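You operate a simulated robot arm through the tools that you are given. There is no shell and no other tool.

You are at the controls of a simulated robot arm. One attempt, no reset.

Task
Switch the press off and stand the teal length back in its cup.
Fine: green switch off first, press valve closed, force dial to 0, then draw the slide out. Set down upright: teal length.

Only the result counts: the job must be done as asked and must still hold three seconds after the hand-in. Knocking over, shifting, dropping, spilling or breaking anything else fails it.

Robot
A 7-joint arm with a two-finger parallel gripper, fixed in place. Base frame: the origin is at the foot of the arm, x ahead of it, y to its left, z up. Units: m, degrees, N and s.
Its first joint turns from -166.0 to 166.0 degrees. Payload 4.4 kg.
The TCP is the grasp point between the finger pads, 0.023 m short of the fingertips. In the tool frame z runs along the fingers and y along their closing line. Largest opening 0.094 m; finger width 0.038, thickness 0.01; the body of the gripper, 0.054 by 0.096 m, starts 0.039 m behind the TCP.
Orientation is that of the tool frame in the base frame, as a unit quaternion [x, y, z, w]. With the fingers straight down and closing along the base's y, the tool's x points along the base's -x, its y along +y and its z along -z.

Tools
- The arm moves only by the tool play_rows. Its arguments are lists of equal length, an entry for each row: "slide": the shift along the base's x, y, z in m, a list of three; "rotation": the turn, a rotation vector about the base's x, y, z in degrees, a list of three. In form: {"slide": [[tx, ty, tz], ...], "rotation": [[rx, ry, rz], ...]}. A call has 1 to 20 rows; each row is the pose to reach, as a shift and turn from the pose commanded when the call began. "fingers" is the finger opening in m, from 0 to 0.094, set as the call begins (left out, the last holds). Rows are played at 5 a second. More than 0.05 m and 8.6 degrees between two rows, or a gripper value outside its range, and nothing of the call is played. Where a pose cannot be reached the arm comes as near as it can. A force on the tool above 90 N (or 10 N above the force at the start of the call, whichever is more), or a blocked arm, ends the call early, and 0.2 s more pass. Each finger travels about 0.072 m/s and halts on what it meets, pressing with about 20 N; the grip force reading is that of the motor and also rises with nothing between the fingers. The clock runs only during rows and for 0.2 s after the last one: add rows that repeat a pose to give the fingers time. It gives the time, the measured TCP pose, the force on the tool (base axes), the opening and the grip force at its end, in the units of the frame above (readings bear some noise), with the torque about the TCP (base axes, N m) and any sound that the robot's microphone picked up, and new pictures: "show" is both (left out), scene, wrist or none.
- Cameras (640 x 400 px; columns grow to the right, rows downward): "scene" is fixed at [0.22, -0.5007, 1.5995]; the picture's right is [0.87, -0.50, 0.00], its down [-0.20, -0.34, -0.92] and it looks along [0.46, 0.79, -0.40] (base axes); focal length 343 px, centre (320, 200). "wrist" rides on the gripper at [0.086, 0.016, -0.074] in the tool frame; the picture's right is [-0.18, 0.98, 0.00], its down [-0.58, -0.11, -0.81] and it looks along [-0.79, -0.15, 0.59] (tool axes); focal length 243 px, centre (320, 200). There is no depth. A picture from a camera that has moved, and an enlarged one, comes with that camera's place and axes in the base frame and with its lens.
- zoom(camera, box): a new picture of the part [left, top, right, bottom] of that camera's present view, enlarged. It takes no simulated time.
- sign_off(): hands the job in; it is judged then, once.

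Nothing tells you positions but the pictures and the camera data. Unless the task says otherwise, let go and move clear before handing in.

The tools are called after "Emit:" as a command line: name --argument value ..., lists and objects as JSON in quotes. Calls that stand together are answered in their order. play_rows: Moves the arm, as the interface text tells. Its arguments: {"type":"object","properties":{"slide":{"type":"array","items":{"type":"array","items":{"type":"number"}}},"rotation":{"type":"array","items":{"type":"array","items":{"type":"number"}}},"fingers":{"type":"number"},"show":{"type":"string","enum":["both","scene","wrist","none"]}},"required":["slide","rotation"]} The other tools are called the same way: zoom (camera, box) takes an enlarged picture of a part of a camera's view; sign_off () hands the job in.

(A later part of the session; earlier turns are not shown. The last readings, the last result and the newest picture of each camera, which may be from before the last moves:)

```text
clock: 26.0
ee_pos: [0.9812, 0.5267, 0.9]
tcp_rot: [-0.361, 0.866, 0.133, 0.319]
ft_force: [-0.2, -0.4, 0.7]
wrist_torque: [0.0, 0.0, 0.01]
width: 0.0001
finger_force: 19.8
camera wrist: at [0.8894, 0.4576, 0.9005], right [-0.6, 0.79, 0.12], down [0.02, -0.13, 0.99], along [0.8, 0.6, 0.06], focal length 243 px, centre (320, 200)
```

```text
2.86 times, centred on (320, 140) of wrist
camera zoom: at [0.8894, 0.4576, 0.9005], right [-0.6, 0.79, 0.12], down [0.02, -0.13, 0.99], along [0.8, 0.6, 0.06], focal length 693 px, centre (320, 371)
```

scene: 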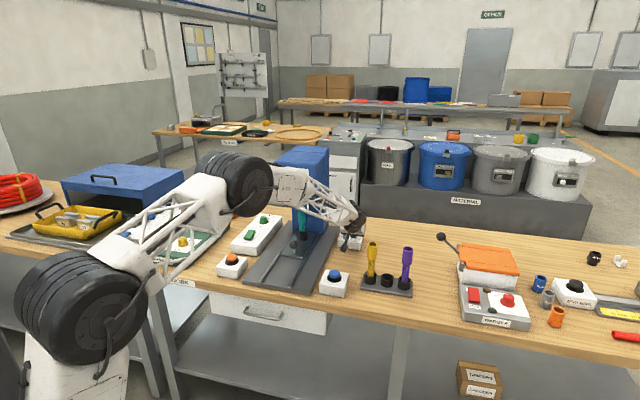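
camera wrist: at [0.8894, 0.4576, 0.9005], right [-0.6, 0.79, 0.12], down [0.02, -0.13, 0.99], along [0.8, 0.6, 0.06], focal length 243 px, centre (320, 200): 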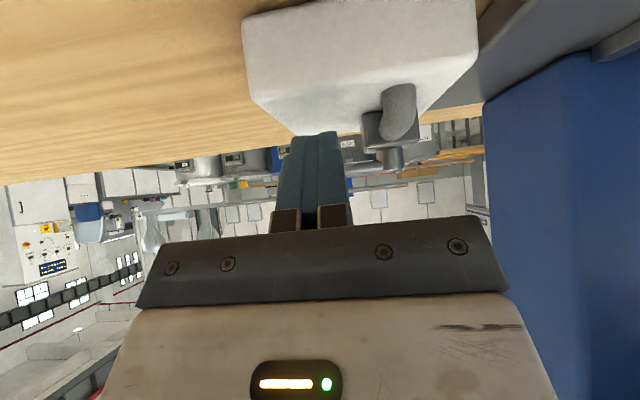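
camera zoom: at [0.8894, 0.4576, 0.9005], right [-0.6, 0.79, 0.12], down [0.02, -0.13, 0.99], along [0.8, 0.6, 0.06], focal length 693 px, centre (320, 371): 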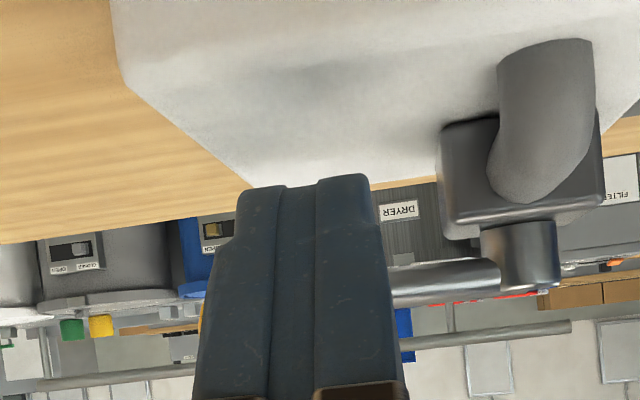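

No resistance felt yet. I'll back away and up a little to see exactly where the ball is now.

Emit:
play_rows --slide '[[-0.018, -0.018, 0.01], [-0.035, -0.035, 0.04], [-0.045, -0.045, 0.08], [-0.045, -0.045, 0.08]]' --rotation '[[0, 0, 0], [0, 0, 0], [0, 0, 0], [0, 0, 0]]'

Emit:
zoom --camera "wrist" --box '[230, 50, 410, 170]'

Emit:
zoom --camera "scene" --box '[320, 200, 390, 260]'

```text
clock: 27.0
ee_pos: [0.9344, 0.4811, 0.9808]
tcp_rot: [-0.362, 0.866, 0.132, 0.318]
ft_force: [-0.3, -0.3, -0.7]
wrist_torque: [0.01, -0.01, 0.01]
width: 0.0
finger_force: 19.7
camera wrist: at [0.8435, 0.4123, 0.9812], right [-0.6, 0.79, 0.12], down [0.02, -0.13, 0.99], along [0.8, 0.6, 0.06], focal length 243 px, centre (320, 200)
```

scene: 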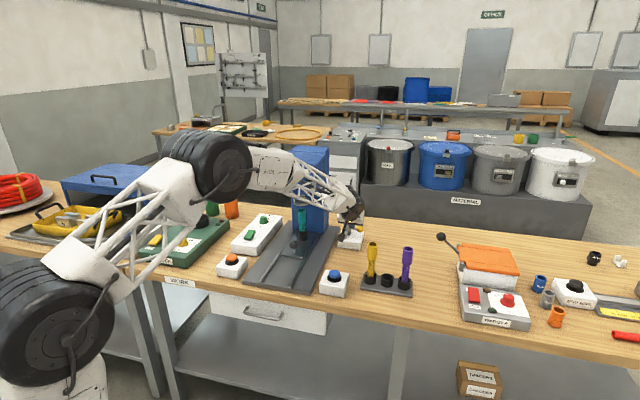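
wrist: 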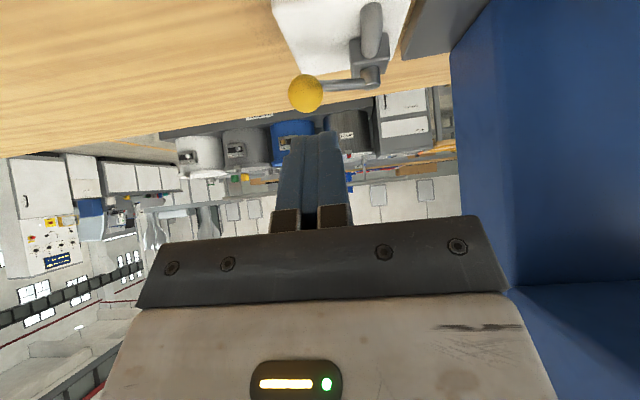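

```text
3.33 times, centred on (320, 110) of wrist
camera zoom: at [0.8435, 0.4123, 0.9812], right [-0.6, 0.79, 0.12], down [0.02, -0.13, 0.99], along [0.8, 0.6, 0.06], focal length 809 px, centre (320, 500)
```

zoom: 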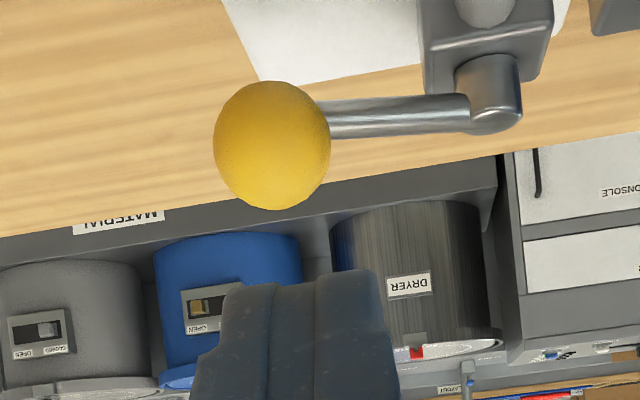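

```text
6.67 times, centred on (355, 230) of scene
camera zoom: at [0.22, -0.5007, 1.5995], right [0.87, -0.5, 0.0], down [-0.2, -0.34, -0.92], along [0.46, 0.79, -0.4], focal length 2289 px, centre (87, 0)
```

zoom: 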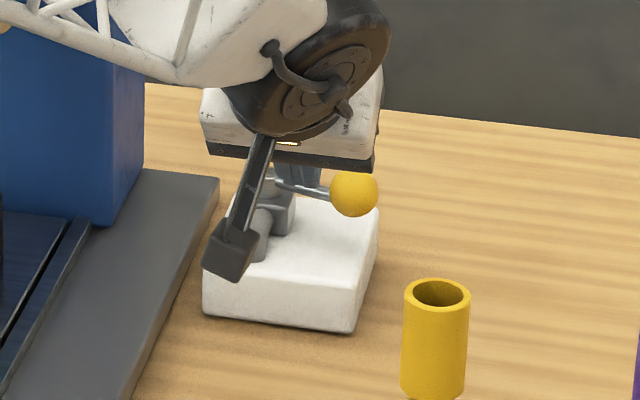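

The lever now points to the right, near a quarter turn. To judge the end position, I'll compare with the WASH valves, which are closed.

Emit:
zoom --camera "scene" --box '[130, 195, 190, 235]'

Emit:
zoom --camera "scene" --box '[330, 210, 370, 250]'

```text
10.00 times, centred on (160, 215) of scene
camera zoom: at [0.22, -0.5007, 1.5995], right [0.87, -0.5, 0.0], down [-0.2, -0.34, -0.92], along [0.46, 0.79, -0.4], focal length 3434 px, centre (1920, 50)
```

zoom: 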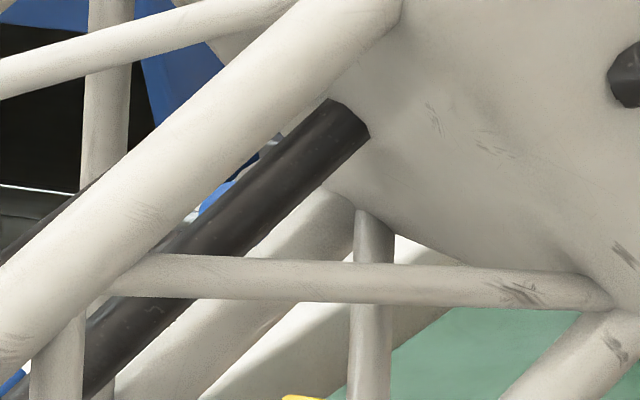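

```text
10.00 times, centred on (350, 230) of scene
camera zoom: at [0.22, -0.5007, 1.5995], right [0.87, -0.5, 0.0], down [-0.2, -0.34, -0.92], along [0.46, 0.79, -0.4], focal length 3434 px, centre (20, -100)
```

zoom: 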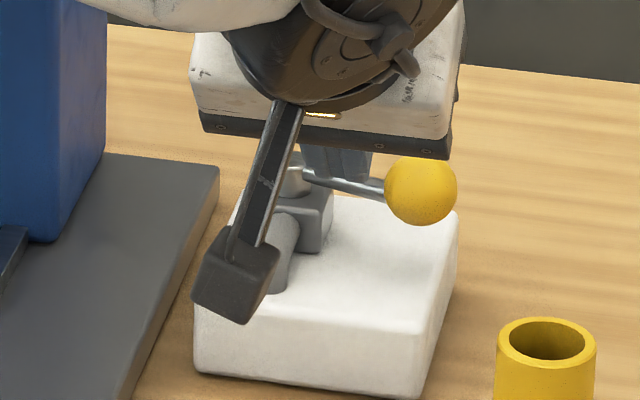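

The arm hides the WASH valves. I'll return to the front of the ball and push a few millimetres further, watching for the stop.

Emit:
play_rows --slide '[[0.0163, 0.0049, -0.04], [0.0304, 0.0191, -0.08], [0.041, 0.0297, -0.08], [0.0481, 0.0368, -0.08], [0.0523, 0.041, -0.08], [0.0544, 0.0431, -0.08], [0.0544, 0.0431, -0.08]]' --rotation '[[0, 0, 0], [0, 0, 0], [0, 0, 0], [0, 0, 0], [0, 0, 0], [0, 0, 0], [0, 0, 0]]' --show "wrist"

```text
clock: 28.6
ee_pos: [0.9908, 0.5256, 0.9003]
tcp_rot: [-0.362, 0.866, 0.133, 0.319]
ft_force: [-0.3, -1.8, -2.8]
wrist_torque: [0.0, 0.07, -0.02]
width: 0.0
finger_force: 20.0
camera wrist: at [0.8983, 0.4558, 0.9004], right [-0.6, 0.79, 0.12], down [0.02, -0.13, 0.99], along [0.8, 0.6, 0.06], focal length 243 px, centre (320, 200)
```

wrist: 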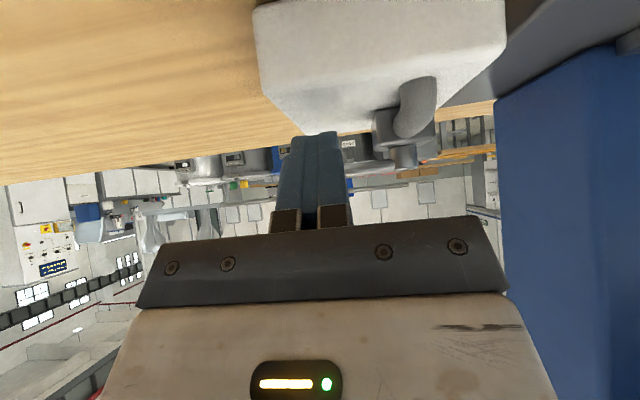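

A light contact force now shows. A little more.

Emit:
play_rows --slide '[[0.0014, 0.0014, 0], [0.0028, 0.0028, 0], [0.0042, 0.0042, 0], [0.0042, 0.0042, 0]]' --rotation '[[0, 0, 0], [0, 0, 0], [0, 0, 0], [0, 0, 0]]' --show "wrist"

```text
clock: 29.6
ee_pos: [0.9955, 0.5286, 0.9009]
tcp_rot: [-0.361, 0.866, 0.132, 0.32]
ft_force: [0.4, 0.3, 0.9]
wrist_torque: [0.05, 0.01, -0.01]
width: 0.0001
finger_force: 20.0
camera wrist: at [0.9026, 0.46, 0.9009], right [-0.6, 0.79, 0.12], down [0.02, -0.13, 0.99], along [0.8, 0.6, 0.06], focal length 243 px, centre (320, 200)
```

wrist: 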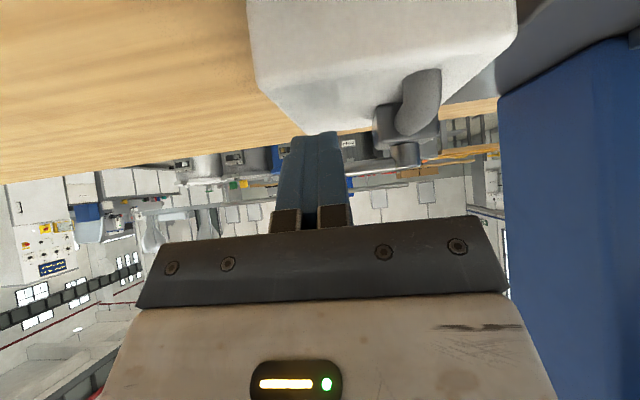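

Emit:
zoom --camera "wrist" --box '[240, 70, 460, 210]'

Emit:
zoom --camera "scene" --box '[330, 210, 380, 250]'

```text
2.86 times, centred on (350, 140) of wrist
camera zoom: at [0.9026, 0.46, 0.9009], right [-0.6, 0.79, 0.12], down [0.02, -0.13, 0.99], along [0.8, 0.6, 0.06], focal length 693 px, centre (234, 371)
```

zoom: 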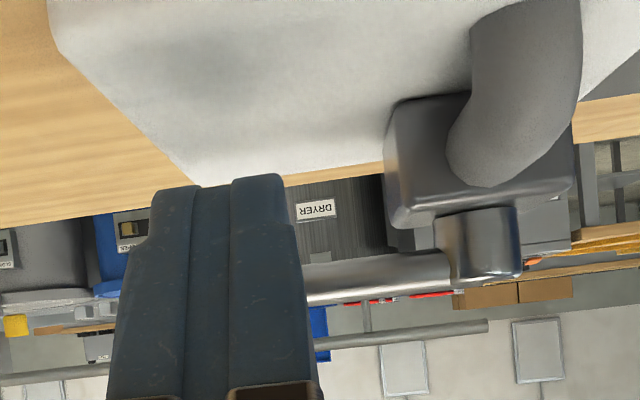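

```text
10.00 times, centred on (355, 230) of scene
camera zoom: at [0.22, -0.5007, 1.5995], right [0.87, -0.5, 0.0], down [-0.2, -0.34, -0.92], along [0.46, 0.79, -0.4], focal length 3434 px, centre (-30, -100)
```

zoom: 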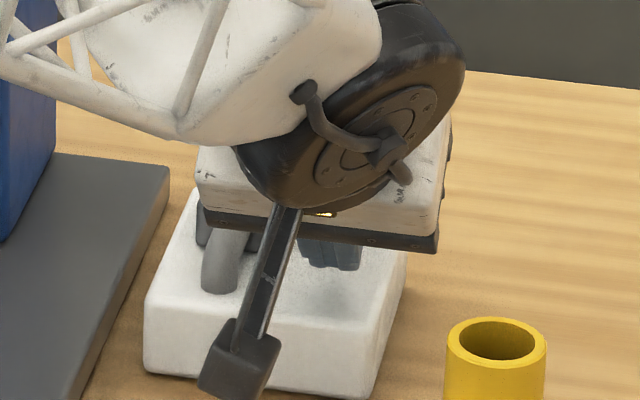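

I'll back off to the same viewpoint as before to measure how far the lever moved.

Emit:
play_rows --slide '[[-0.018, -0.018, 0.01], [-0.035, -0.035, 0.04], [-0.0611, -0.0475, 0.08], [-0.0611, -0.0475, 0.08]]' --rotation '[[0, 0, 0], [0, 0, 0], [0, 0, 0], [0, 0, 0]]'

Emit:
zoom --camera "wrist" --box '[230, 50, 410, 170]'

Emit:
zoom --camera "scene" --box '[330, 210, 370, 250]'

```text
clock: 30.6
ee_pos: [0.934, 0.4806, 0.9806]
tcp_rot: [-0.361, 0.866, 0.132, 0.319]
ft_force: [0.4, -0.9, 0.0]
wrist_torque: [-0.03, -0.02, 0.0]
width: 0.0
finger_force: 20.4
camera wrist: at [0.8412, 0.4125, 0.9807], right [-0.6, 0.79, 0.12], down [0.02, -0.13, 0.99], along [0.8, 0.6, 0.06], focal length 243 px, centre (320, 200)
```

scene: 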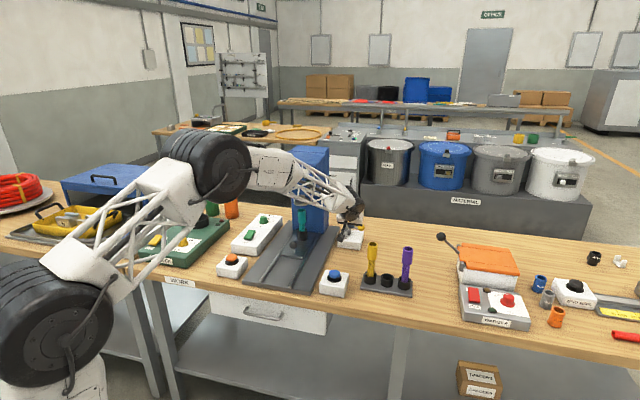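
wrist: 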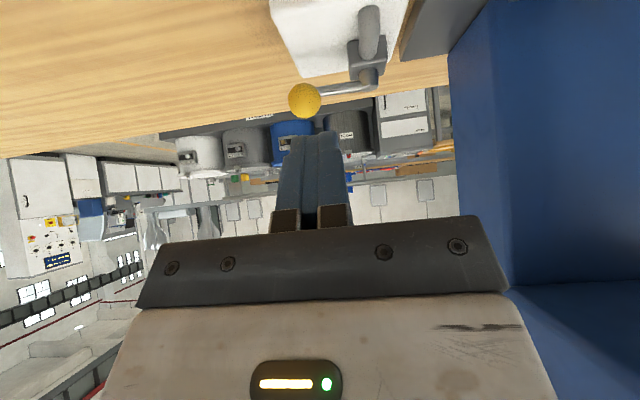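

```text
3.33 times, centred on (320, 110) of wrist
camera zoom: at [0.8412, 0.4125, 0.9807], right [-0.6, 0.79, 0.12], down [0.02, -0.13, 0.99], along [0.8, 0.6, 0.06], focal length 809 px, centre (320, 500)
```

zoom: 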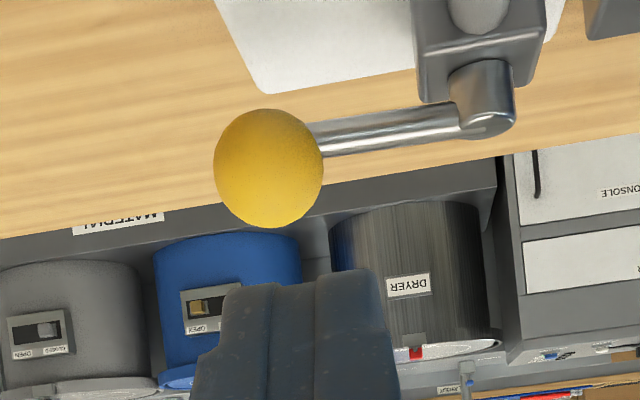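

```text
10.00 times, centred on (350, 230) of scene
camera zoom: at [0.22, -0.5007, 1.5995], right [0.87, -0.5, 0.0], down [-0.2, -0.34, -0.92], along [0.46, 0.79, -0.4], focal length 3434 px, centre (20, -100)
```

zoom: 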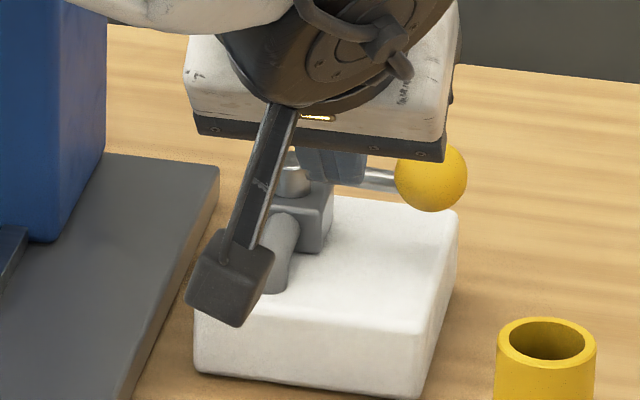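

The lever advanced and no stop has been felt yet; it now sits close to perpendicular. I'll push further in small steps from the front until the stop resists.

Emit:
play_rows --slide '[[0.0163, 0.0049, -0.04], [0.0304, 0.0191, -0.08], [0.041, 0.0297, -0.08], [0.0511, 0.0398, -0.08], [0.0565, 0.0455, -0.08], [0.0595, 0.0485, -0.08], [0.0609, 0.0499, -0.08], [0.0623, 0.0513, -0.08], [0.0623, 0.0513, -0.08]]' --rotation '[[0, 0, 0], [0, 0, 0], [0, 0, 0], [0, 0, 0], [0, 0, 0], [0, 0, 0], [0, 0, 0], [0, 0, 0], [0, 0, 0]]' --show "none"

```text
clock: 32.6
ee_pos: [0.996, 0.532, 0.9015]
tcp_rot: [-0.361, 0.866, 0.133, 0.319]
ft_force: [0.3, -0.6, 0.1]
wrist_torque: [-0.01, -0.03, 0.01]
width: 0.0001
finger_force: 19.7
```

Emit:
play_rows --slide '[[0.0014, 0.0014, 0], [0.0028, 0.0028, 0], [0.0028, 0.0028, 0]]' --rotation '[[0, 0, 0], [0, 0, 0], [0, 0, 0]]' --show "none"

```text
clock: 33.4
ee_pos: [0.9991, 0.5343, 0.9004]
tcp_rot: [-0.362, 0.866, 0.132, 0.318]
ft_force: [-25.5, -22.6, 5.6]
wrist_torque: [-0.02, 0.02, -0.28]
width: 0.0
finger_force: 19.7
```

There's the stop: about 34 N straight back. I'll withdraw and look.

Emit:
play_rows --slide '[[-0.018, -0.018, 0.01], [-0.035, -0.035, 0.04], [-0.0639, -0.0527, 0.08], [-0.0639, -0.0527, 0.08]]' --rotation '[[0, 0, 0], [0, 0, 0], [0, 0, 0], [0, 0, 0]]'

Emit:
zoom --camera "wrist" --box '[230, 50, 410, 170]'

Emit:
zoom --camera "scene" --box '[330, 210, 370, 250]'

```text
refused: row 3 steps farther than a row can; nothing moved
```

```text
3.33 times, centred on (320, 110) of wrist
camera zoom: at [0.9062, 0.4655, 0.9004], right [-0.6, 0.79, 0.12], down [0.02, -0.13, 0.99], along [0.8, 0.6, 0.06], focal length 809 px, centre (320, 500)
```

zoom: 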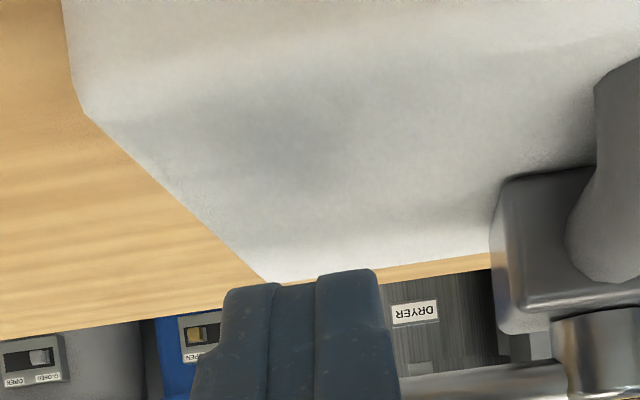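

```text
10.00 times, centred on (350, 230) of scene
camera zoom: at [0.22, -0.5007, 1.5995], right [0.87, -0.5, 0.0], down [-0.2, -0.34, -0.92], along [0.46, 0.79, -0.4], focal length 3434 px, centre (20, -100)
```

zoom: 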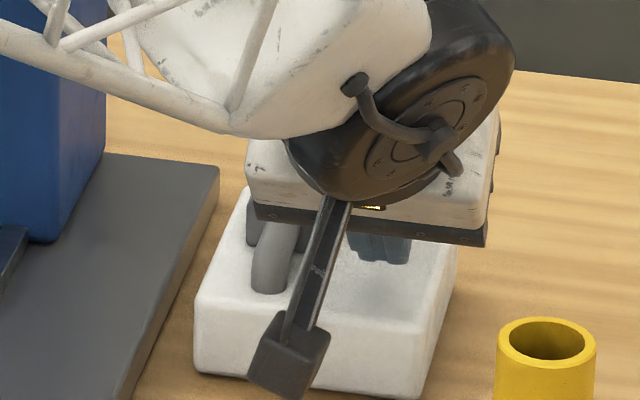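

Splitting that step. I'll withdraw all the way out along the approach path and check the valve from there.

Emit:
play_rows --slide '[[-0.0177, -0.0177, 0.01], [-0.0354, -0.0354, 0.035], [-0.0566, -0.0566, 0.07], [-0.0778, -0.0778, 0.1], [-0.106, -0.106, 0.125], [-0.1344, -0.1344, 0.15], [-0.1662, -0.1662, 0.17], [-0.198, -0.198, 0.19], [-0.2298, -0.2298, 0.2], [-0.2298, -0.2298, 0.2]]' --rotation '[[0, 0, 0], [0, 0, 0], [0, 0, 0], [0, 0, 0], [0, 0, 0], [0, 0, 0], [0, 0, 0], [0, 0, 0], [0, 0, 0], [0, 0, 0]]'

Emit:
zoom --camera "scene" --box '[330, 210, 370, 250]'

Emit:
zoom --camera "scene" --box '[130, 195, 190, 235]'

```text
clock: 35.6
ee_pos: [0.7705, 0.3054, 1.1]
tcp_rot: [-0.361, 0.866, 0.133, 0.318]
ft_force: [-0.2, 0.6, -0.5]
wrist_torque: [0.02, 0.0, 0.02]
width: 0.0
finger_force: 20.0
camera wrist: at [0.6772, 0.2363, 1.1009], right [-0.6, 0.79, 0.12], down [0.02, -0.13, 0.99], along [0.8, 0.6, 0.06], focal length 243 px, centre (320, 200)
```

scene: 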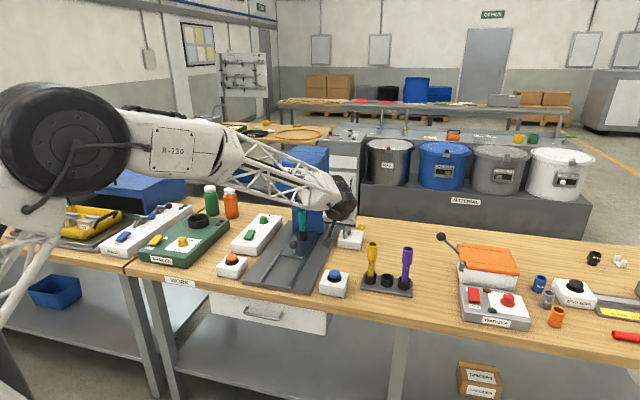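
wrist: 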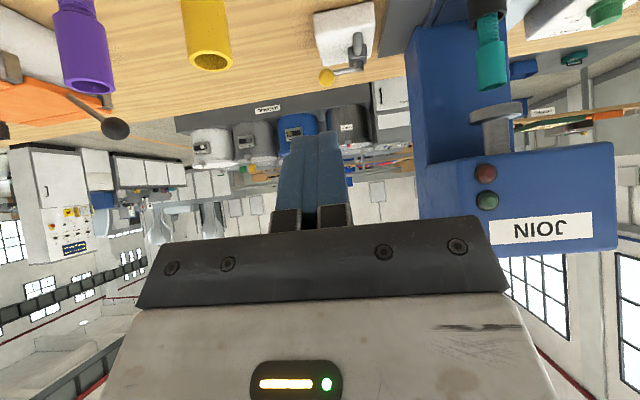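

```text
10.00 times, centred on (350, 230) of scene
camera zoom: at [0.22, -0.5007, 1.5995], right [0.87, -0.5, 0.0], down [-0.2, -0.34, -0.92], along [0.46, 0.79, -0.4], focal length 3434 px, centre (20, -100)
```

zoom: 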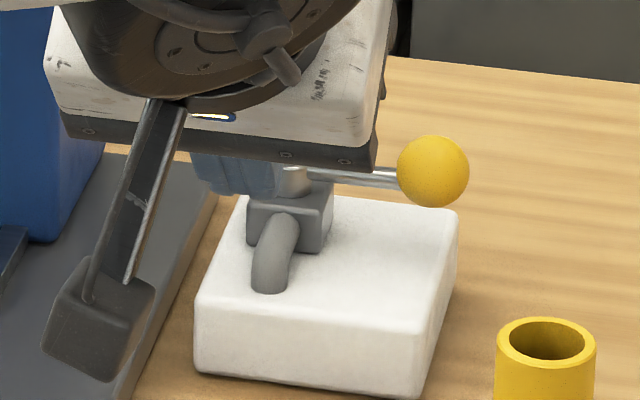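

```text
10.00 times, centred on (160, 215) of scene
camera zoom: at [0.22, -0.5007, 1.5995], right [0.87, -0.5, 0.0], down [-0.2, -0.34, -0.92], along [0.46, 0.79, -0.4], focal length 3434 px, centre (1920, 50)
```

zoom: 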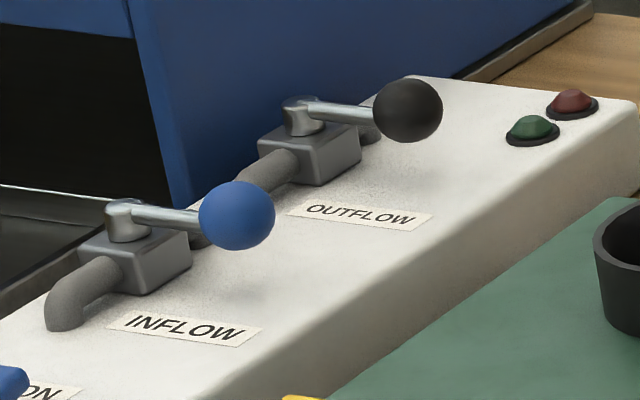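

The rod is square across the pipe and against its stop: valve closed. Now I swing back left in front of the press and reduce the tilt to 30° for the force dial at about (0.711, 0.873, 0.89).

Emit:
play_rows --slide '[[-0.035, 0.034, 0.01], [-0.07, 0.068, 0.01], [-0.105, 0.102, 0.01], [-0.14, 0.136, 0.01], [-0.175, 0.17, 0.01], [-0.21, 0.204, 0.01], [-0.245, 0.238, 0.01], [-0.28, 0.272, 0.01], [-0.3215, 0.297, 0.01], [-0.3215, 0.3063, 0.01], [-0.3215, 0.3063, 0.01]]' --rotation '[[0, 0, 0], [0, 0, 0], [0, 0, 0], [0, 0, 0], [0, 0, 0], [0, 0, 0], [0, 0, 0], [0, 0, 0], [-3.535, 3.535, 0], [-7.07, 7.07, 0], [-7.07, 7.07, 0]]'

```text
clock: 38.0
ee_pos: [0.4462, 0.6113, 1.1111]
tcp_rot: [-0.372, 0.89, 0.101, 0.242]
ft_force: [-0.4, 0.0, -1.5]
wrist_torque: [-0.01, -0.02, 0.02]
width: 0.0001
finger_force: 19.7
camera wrist: at [0.3556, 0.5446, 1.1305], right [-0.59, 0.8, 0.09], down [0.14, -0.01, 0.99], along [0.8, 0.59, -0.11], focal length 243 px, centre (320, 200)
```

scene: 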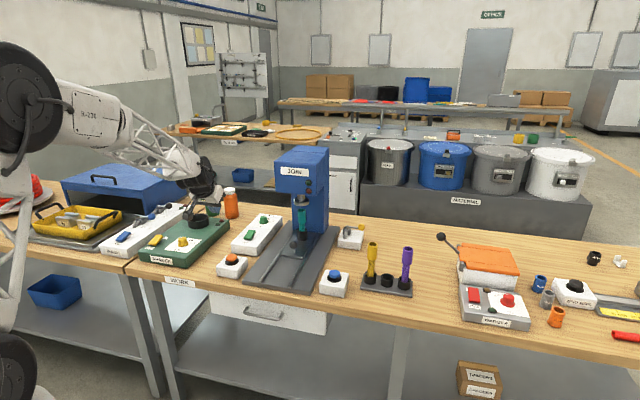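
wrist: 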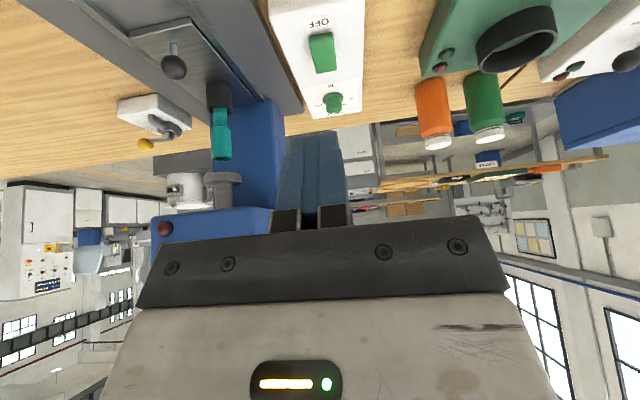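

I have a clear view of the panel from here; zooming on the dial, and on the scene view of the valve and dial while the arm is clear.

Emit:
zoom --camera "wrist" --box '[280, 20, 390, 130]'

Emit:
zoom --camera "scene" --box '[230, 205, 290, 250]'

Emit:
zoom --camera "scene" --box '[330, 210, 370, 250]'

```text
3.64 times, centred on (335, 75) of wrist
camera zoom: at [0.3556, 0.5446, 1.1305], right [-0.59, 0.8, 0.09], down [0.14, -0.01, 0.99], along [0.8, 0.59, -0.11], focal length 882 px, centre (266, 654)
```

zoom: 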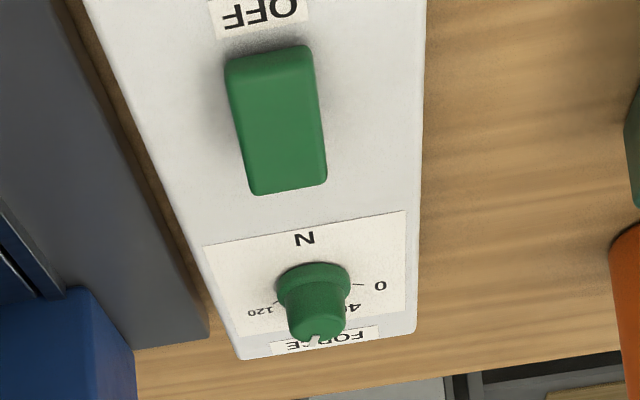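

```text
8.89 times, centred on (260, 228) of scene
camera zoom: at [0.22, -0.5007, 1.5995], right [0.87, -0.5, 0.0], down [-0.2, -0.34, -0.92], along [0.46, 0.79, -0.4], focal length 3052 px, centre (853, -44)
```

zoom: 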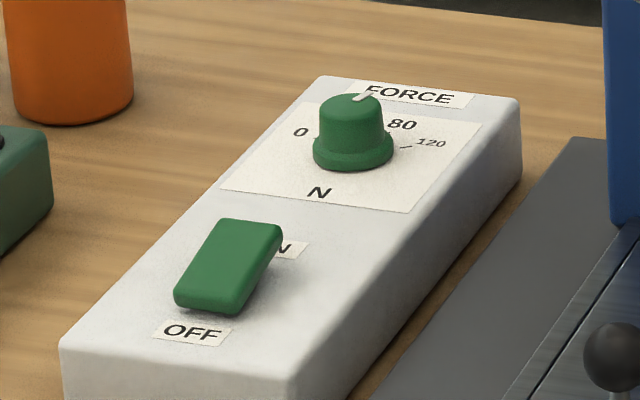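

```text
10.00 times, centred on (350, 230) of scene
camera zoom: at [0.22, -0.5007, 1.5995], right [0.87, -0.5, 0.0], down [-0.2, -0.34, -0.92], along [0.46, 0.79, -0.4], focal length 3434 px, centre (20, -100)
```

zoom: 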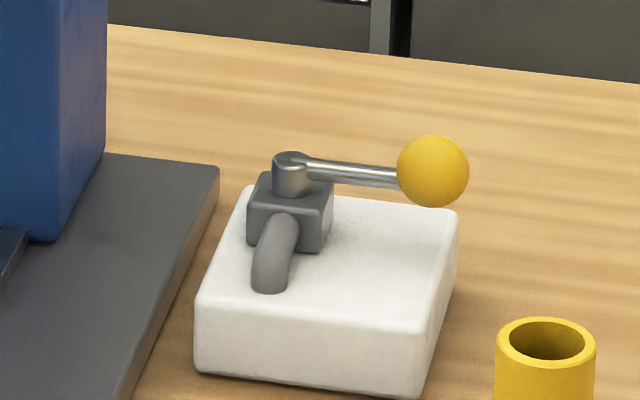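

Valve matches the closed WASH valves; switch is on OFF. The dial points at about 80, so it needs roughly −87° (counter-clockwise from above) to reach 0. I'll open the fingers and move above the dial, testing reach at 30° tilt.

Emit:
play_rows --slide '[[0.0325, 0.0269, -0.011], [0.0608, 0.0552, -0.031], [0.0891, 0.0834, -0.051], [0.1174, 0.1117, -0.071], [0.1457, 0.14, -0.091], [0.1704, 0.1648, -0.111], [0.1952, 0.1895, -0.131], [0.2199, 0.2143, -0.146], [0.2411, 0.2355, -0.156], [0.2581, 0.2524, -0.161], [0.2581, 0.2524, -0.161]]' --rotation '[[0, 0, 0], [0, 0, 0], [0, 0, 0], [0, 0, 0], [0, 0, 0], [0, 0, 0], [0, 0, 0], [0, 0, 0], [0, 0, 0], [0, 0, 0], [0, 0, 0]]' --fingers 0.065

Emit:
zoom --camera "wrist" --box '[220, 40, 420, 210]'

```text
clock: 40.4
ee_pos: [0.7061, 0.8643, 0.9509]
tcp_rot: [-0.371, 0.891, 0.1, 0.242]
ft_force: [0.3, 0.1, -0.3]
wrist_torque: [-0.01, -0.01, 0.03]
width: 0.0648
finger_force: 0.0
camera wrist: at [0.6152, 0.7969, 0.9702], right [-0.59, 0.8, 0.09], down [0.14, -0.01, 0.99], along [0.8, 0.59, -0.11], focal length 243 px, centre (320, 200)
```

scene: 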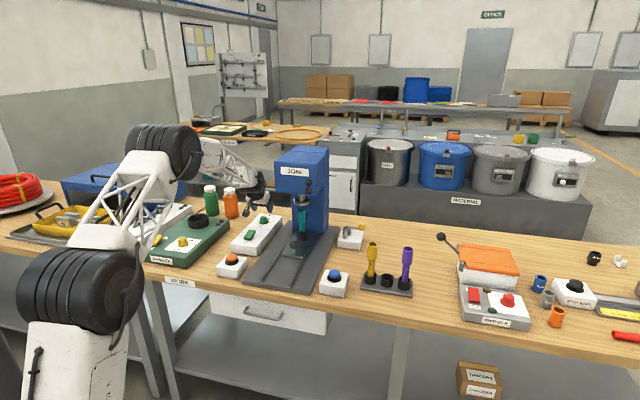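
wrist: 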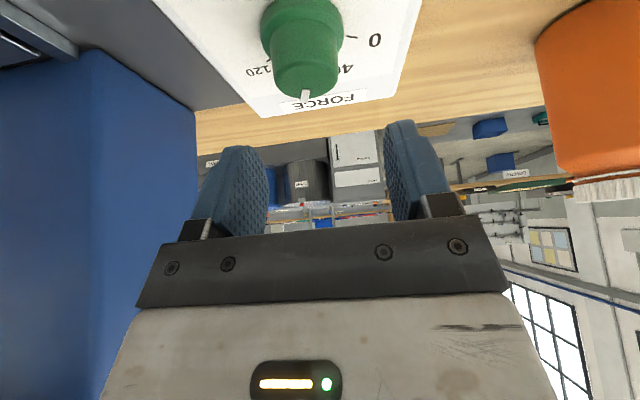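

```text
2.35 times, centred on (320, 125) of wrist
camera zoom: at [0.6152, 0.7969, 0.9702], right [-0.59, 0.8, 0.09], down [0.14, -0.01, 0.99], along [0.8, 0.59, -0.11], focal length 571 px, centre (320, 376)
```

zoom: 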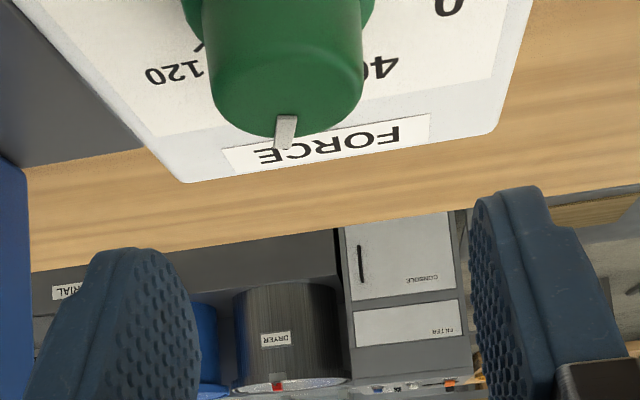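

Reach at 30° tilt is fine and the dial sits between the finger lines. I'll lower so the finger tips straddle the cap of the dial.

Emit:
play_rows --slide '[[0.0025, 0, -0.015], [0.0025, 0, -0.03], [0.0025, 0, -0.04], [0.0025, 0, -0.047], [0.0025, 0, -0.047]]' --rotation '[[0, 0, 0], [0, 0, 0], [0, 0, 0], [0, 0, 0], [0, 0, 0]]'

Emit:
zoom --camera "wrist" --box '[200, 60, 440, 230]'

Emit:
zoom --camera "scene" --box '[225, 185, 295, 250]'

```text
clock: 41.6
ee_pos: [0.7088, 0.8638, 0.9027]
tcp_rot: [-0.372, 0.89, 0.101, 0.242]
ft_force: [-0.1, 0.6, -0.2]
wrist_torque: [0.03, -0.01, -0.02]
width: 0.0652
finger_force: 0.0
camera wrist: at [0.6178, 0.7961, 0.9228], right [-0.59, 0.8, 0.09], down [0.14, -0.01, 0.99], along [0.8, 0.59, -0.11], focal length 243 px, centre (320, 200)
```

scene: 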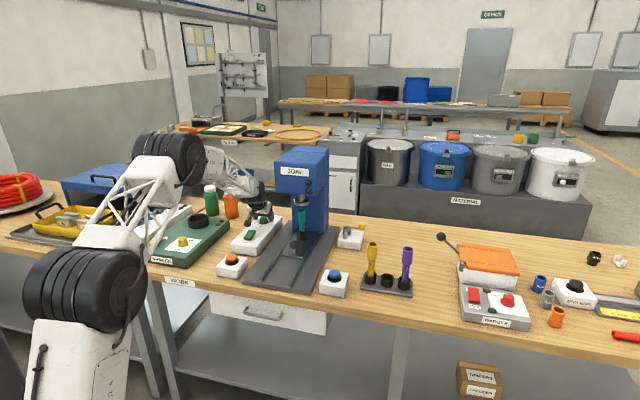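
wrist: 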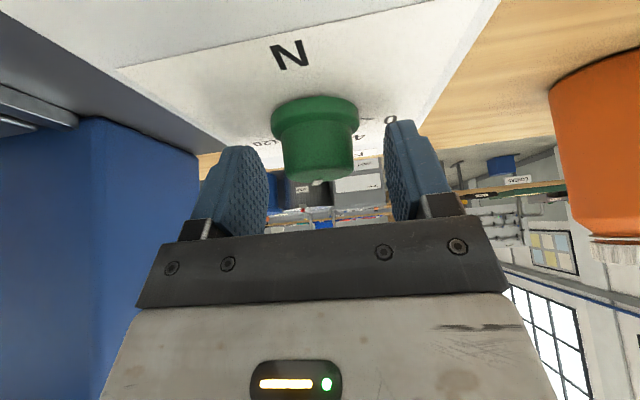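

```text
2.35 times, centred on (320, 145) of wrist
camera zoom: at [0.6178, 0.7961, 0.9228], right [-0.59, 0.8, 0.09], down [0.14, -0.01, 0.99], along [0.8, 0.59, -0.11], focal length 571 px, centre (320, 329)
```

zoom: 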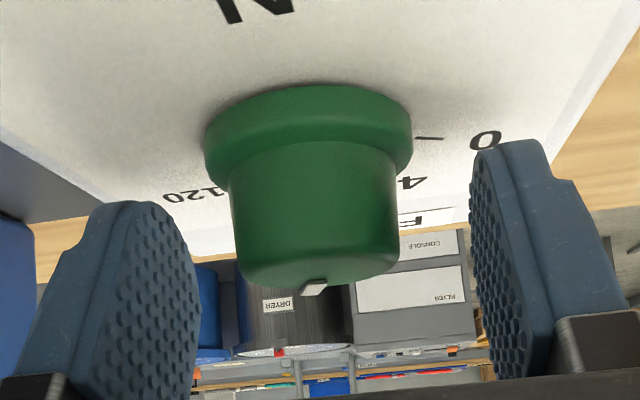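

```text
6.15 times, centred on (260, 218) of scene
camera zoom: at [0.22, -0.5007, 1.5995], right [0.87, -0.5, 0.0], down [-0.2, -0.34, -0.92], along [0.46, 0.79, -0.4], focal length 2113 px, centre (689, 92)
```

zoom: 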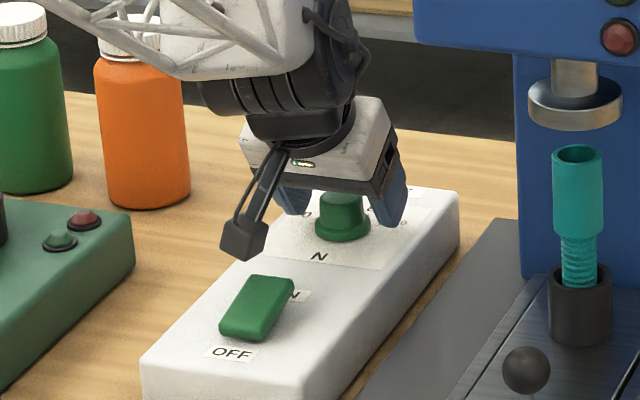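

The cap sits between the pads with good overlap. I'll grip it and turn 20° counter-clockwise about the vertical as a first stroke.

Emit:
play_rows --slide '[[0.001, -0.001, 0], [0.001, -0.001, 0], [0.001, -0.001, 0], [0.0018, -0.0016, 0], [0.0025, -0.0022, 0], [0.0033, -0.0027, 0], [0.0041, -0.0032, 0], [0.0041, -0.0032, 0]]' --rotation '[[0, 0, 0], [0, 0, 0], [0, 0, 0], [0, 0, 5], [0, 0, 10], [0, 0, 15], [0, 0, 20], [0, 0, 20]]' --fingers 0.02

Emit:
zoom --camera "wrist" --box '[200, 60, 440, 230]'

Emit:
zoom --camera "scene" --box '[225, 185, 295, 250]'

```text
clock: 43.1
ee_pos: [0.7081, 0.8629, 0.9025]
tcp_rot: [-0.5, 0.825, 0.136, 0.223]
ft_force: [-20.3, 2.6, 3.7]
wrist_torque: [0.44, 1.0, -0.04]
width: 0.0412
finger_force: 44.8
stopped in row 7: the force on the tool passed its limit at 91 N (the readings are from after the stop); the commanded pose is now the measured one
camera wrist: at [0.6411, 0.7723, 0.923], right [-0.8, 0.59, 0.1], down [0.14, 0.03, 0.99], along [0.58, 0.8, -0.11], focal length 243 px, centre (320, 200)
```

scene: 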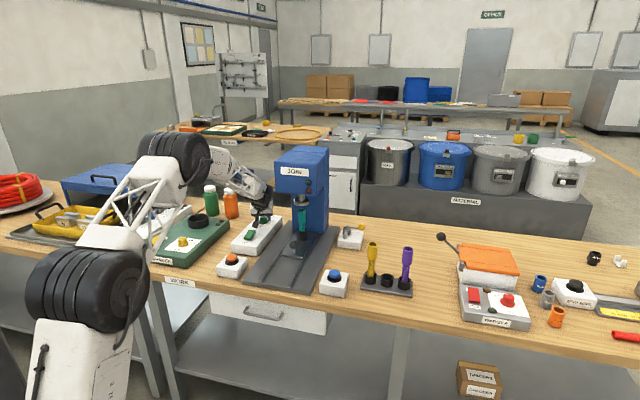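
wrist: 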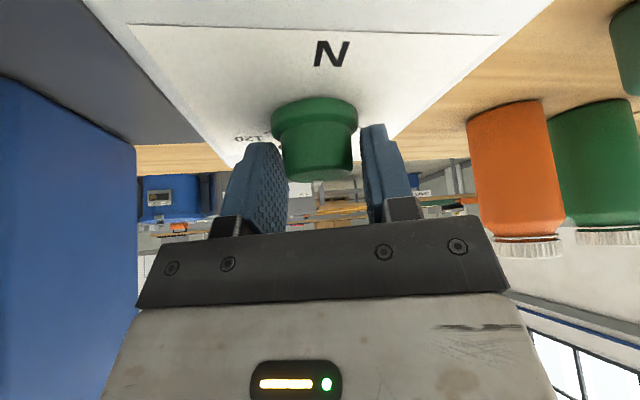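

```text
2.35 times, centred on (320, 145) of wrist
camera zoom: at [0.6411, 0.7723, 0.923], right [-0.8, 0.59, 0.1], down [0.14, 0.03, 0.99], along [0.58, 0.8, -0.11], focal length 571 px, centre (320, 329)
```

zoom: 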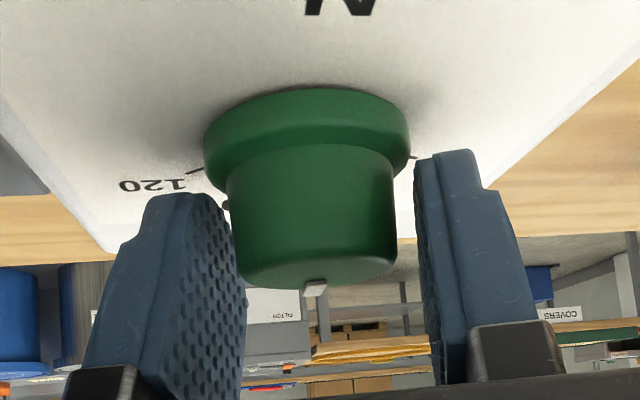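

```text
6.15 times, centred on (260, 218) of scene
camera zoom: at [0.22, -0.5007, 1.5995], right [0.87, -0.5, 0.0], down [-0.2, -0.34, -0.92], along [0.46, 0.79, -0.4], focal length 2113 px, centre (689, 92)
```

zoom: 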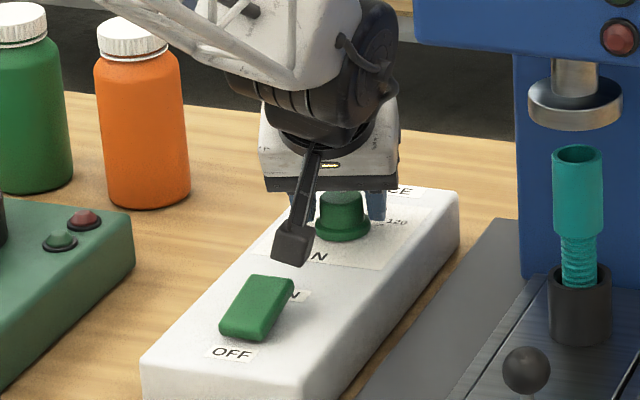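

The dial turned along with the pads (~17°), but my assumed centre was slightly off and side force built up. I'll continue turning about the TCP itself.

Emit:
play_rows --slide '[[-0.001, 0.0005, 0], [-0.001, 0.0005, 0], [-0.001, 0.0005, 0], [-0.001, 0.0005, 0]]' --rotation '[[0, 0, 0], [0, 0, 4], [0, 0, 8], [0, 0, 8]]'

Emit:
zoom --camera "wrist" --box '[200, 60, 440, 230]'

```text
clock: 44.1
ee_pos: [0.708, 0.8631, 0.9026]
tcp_rot: [-0.557, 0.788, 0.152, 0.213]
ft_force: [-4.9, 10.8, 1.2]
wrist_torque: [-0.07, 0.31, 0.03]
width: 0.0413
finger_force: 44.6
camera wrist: at [0.6544, 0.764, 0.9229], right [-0.87, 0.48, 0.09], down [0.14, 0.05, 0.99], along [0.47, 0.88, -0.11], focal length 243 px, centre (320, 200)
```

scene: 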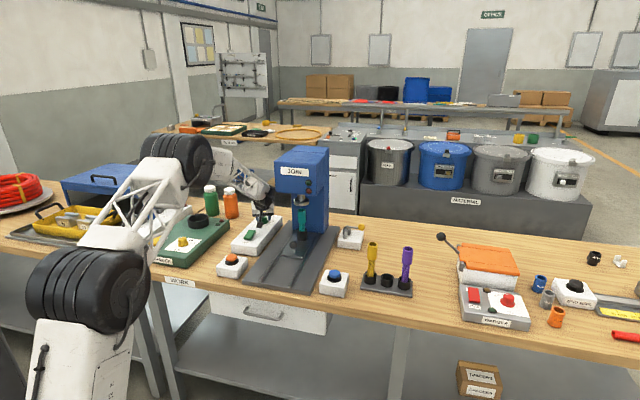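
wrist: 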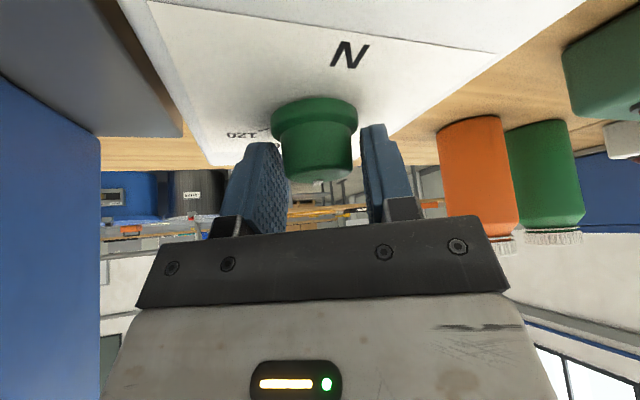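

```text
2.35 times, centred on (320, 145) of wrist
camera zoom: at [0.6544, 0.764, 0.9229], right [-0.87, 0.48, 0.09], down [0.14, 0.05, 0.99], along [0.47, 0.88, -0.11], focal length 571 px, centre (320, 329)
```

zoom: 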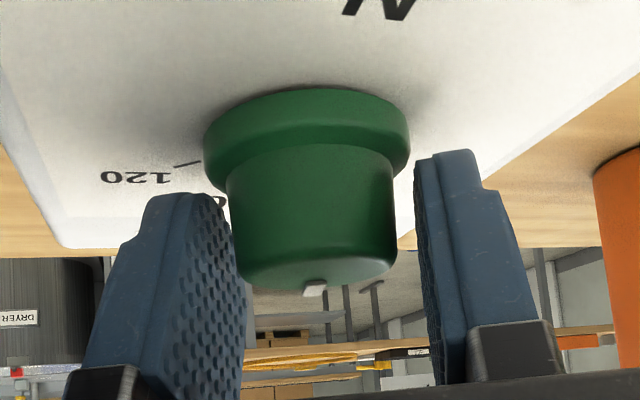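

Turning smoothly with little force, and the pointer keeps pace with the tool. Continue.

Emit:
play_rows --slide '[[0, 0, 0], [0, 0, 0], [0, 0, 0], [0, 0, 0], [0, 0, 0], [0, 0, 0]]' --rotation '[[0, 0, 4], [0, 0, 8], [0, 0, 12], [0, 0, 16], [0, 0, 20], [0, 0, 20]]'

Emit:
zoom --camera "wrist" --box '[200, 60, 440, 230]'

```text
clock: 45.5
ee_pos: [0.7065, 0.8634, 0.9026]
tcp_rot: [0.686, -0.679, -0.186, -0.183]
ft_force: [-20.7, -0.8, 8.3]
wrist_torque: [-0.3, 0.49, -0.04]
width: 0.0417
finger_force: 45.5
camera wrist: at [0.6917, 0.752, 0.923], right [-0.98, 0.15, 0.09], down [0.11, 0.1, 0.99], along [0.14, 0.98, -0.11], focal length 243 px, centre (320, 200)
```

scene: 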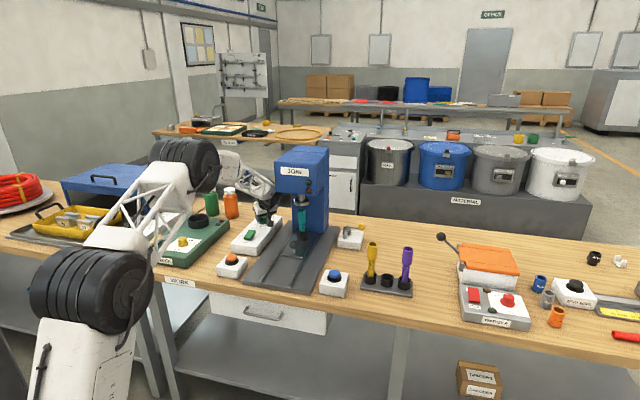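
wrist: 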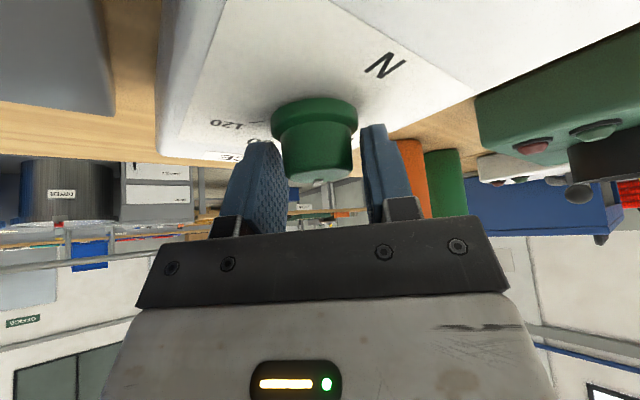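

```text
2.35 times, centred on (320, 145) of wrist
camera zoom: at [0.6917, 0.752, 0.923], right [-0.98, 0.15, 0.09], down [0.11, 0.1, 0.99], along [0.14, 0.98, -0.11], focal length 571 px, centre (320, 329)
```

zoom: 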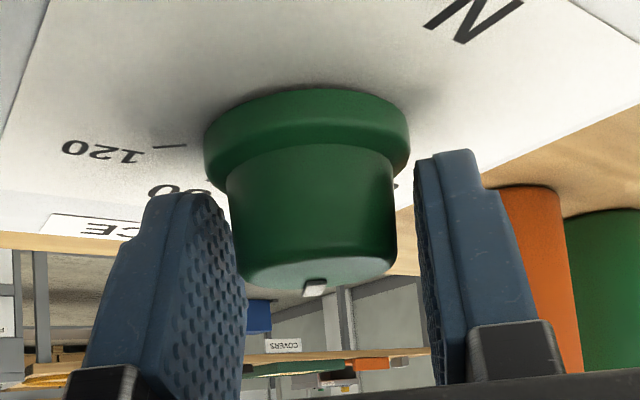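

Knob has turned about 45° so far. Before going on I'll check clearance between the wrist and the press.

Emit:
zoom --camera "scene" --box '[215, 140, 345, 260]'

```text
3.33 times, centred on (280, 200) of scene
camera zoom: at [0.22, -0.5007, 1.5995], right [0.87, -0.5, 0.0], down [-0.2, -0.34, -0.92], along [0.46, 0.79, -0.4], focal length 1145 px, centre (453, 200)
```

zoom: 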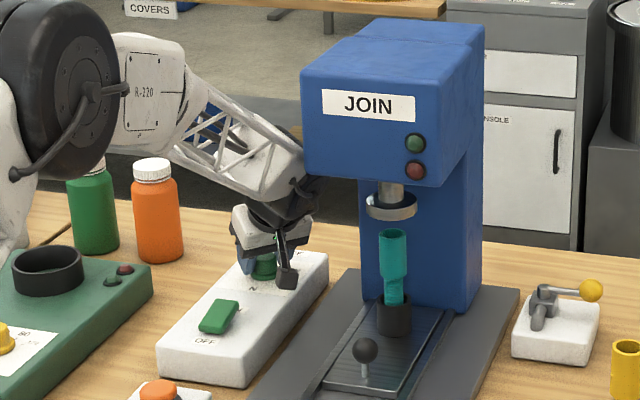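

The wrist is close to the press head on this side, so I'll stop the stroke here: open, rotate back 60° to β≈30°, and regrip for the rest.

Emit:
play_rows --slide '[[0, 0, 0], [0, 0, 0], [0, 0, 0], [0, 0, 0], [0, 0, 0], [0, 0, 0], [0, 0, 0], [0, 0, 0], [0, 0, 0], [0.001, 0, 0], [0.001, 0, 0]]' --rotation '[[0, 0, 0], [0, 0, 0], [0, 0, -8], [0, 0, -16], [0, 0, -24], [0, 0, -32], [0, 0, -40], [0, 0, -48], [0, 0, -54], [0, 0, -60], [0, 0, -60]]' --fingers 0.065

Emit:
zoom --camera "wrist" --box '[200, 60, 440, 230]'

Emit:
zoom --camera "scene" --box '[215, 160, 325, 260]'

```text
clock: 47.9
ee_pos: [0.7084, 0.863, 0.904]
tcp_rot: [-0.254, 0.931, 0.069, 0.253]
ft_force: [-0.4, 0.4, -0.5]
wrist_torque: [0.0, 0.01, 0.0]
width: 0.065
finger_force: 0.0
camera wrist: at [0.6034, 0.8216, 0.9228], right [-0.36, 0.93, 0.09], down [0.14, -0.05, 0.99], along [0.92, 0.37, -0.11], focal length 243 px, centre (320, 200)
```

scene: 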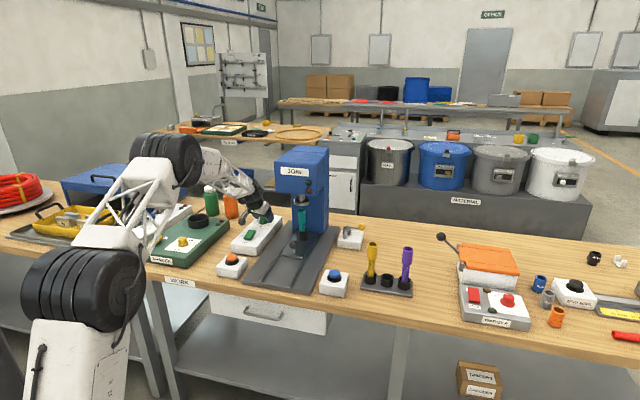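
wrist: 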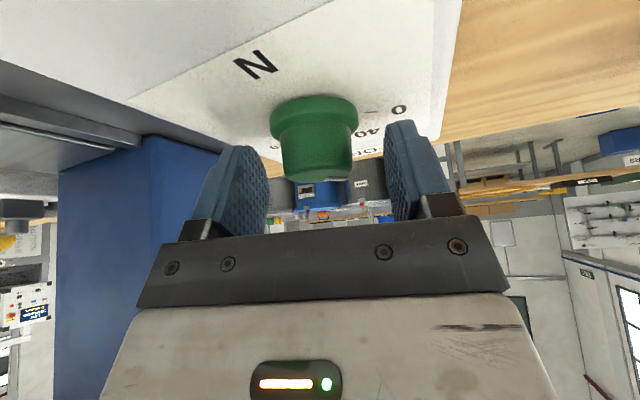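

```text
2.35 times, centred on (320, 145) of wrist
camera zoom: at [0.6034, 0.8216, 0.9228], right [-0.36, 0.93, 0.09], down [0.14, -0.05, 0.99], along [0.92, 0.37, -0.11], focal length 571 px, centre (320, 329)
```

zoom: 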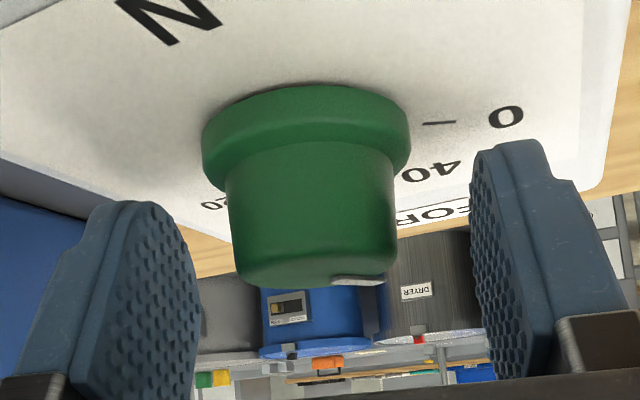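

```text
4.00 times, centred on (270, 210) of scene
camera zoom: at [0.22, -0.5007, 1.5995], right [0.87, -0.5, 0.0], down [-0.2, -0.34, -0.92], along [0.46, 0.79, -0.4], focal length 1374 px, centre (520, 160)
```

zoom: 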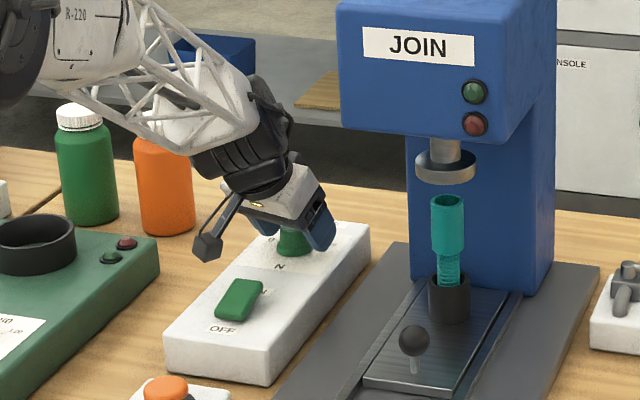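

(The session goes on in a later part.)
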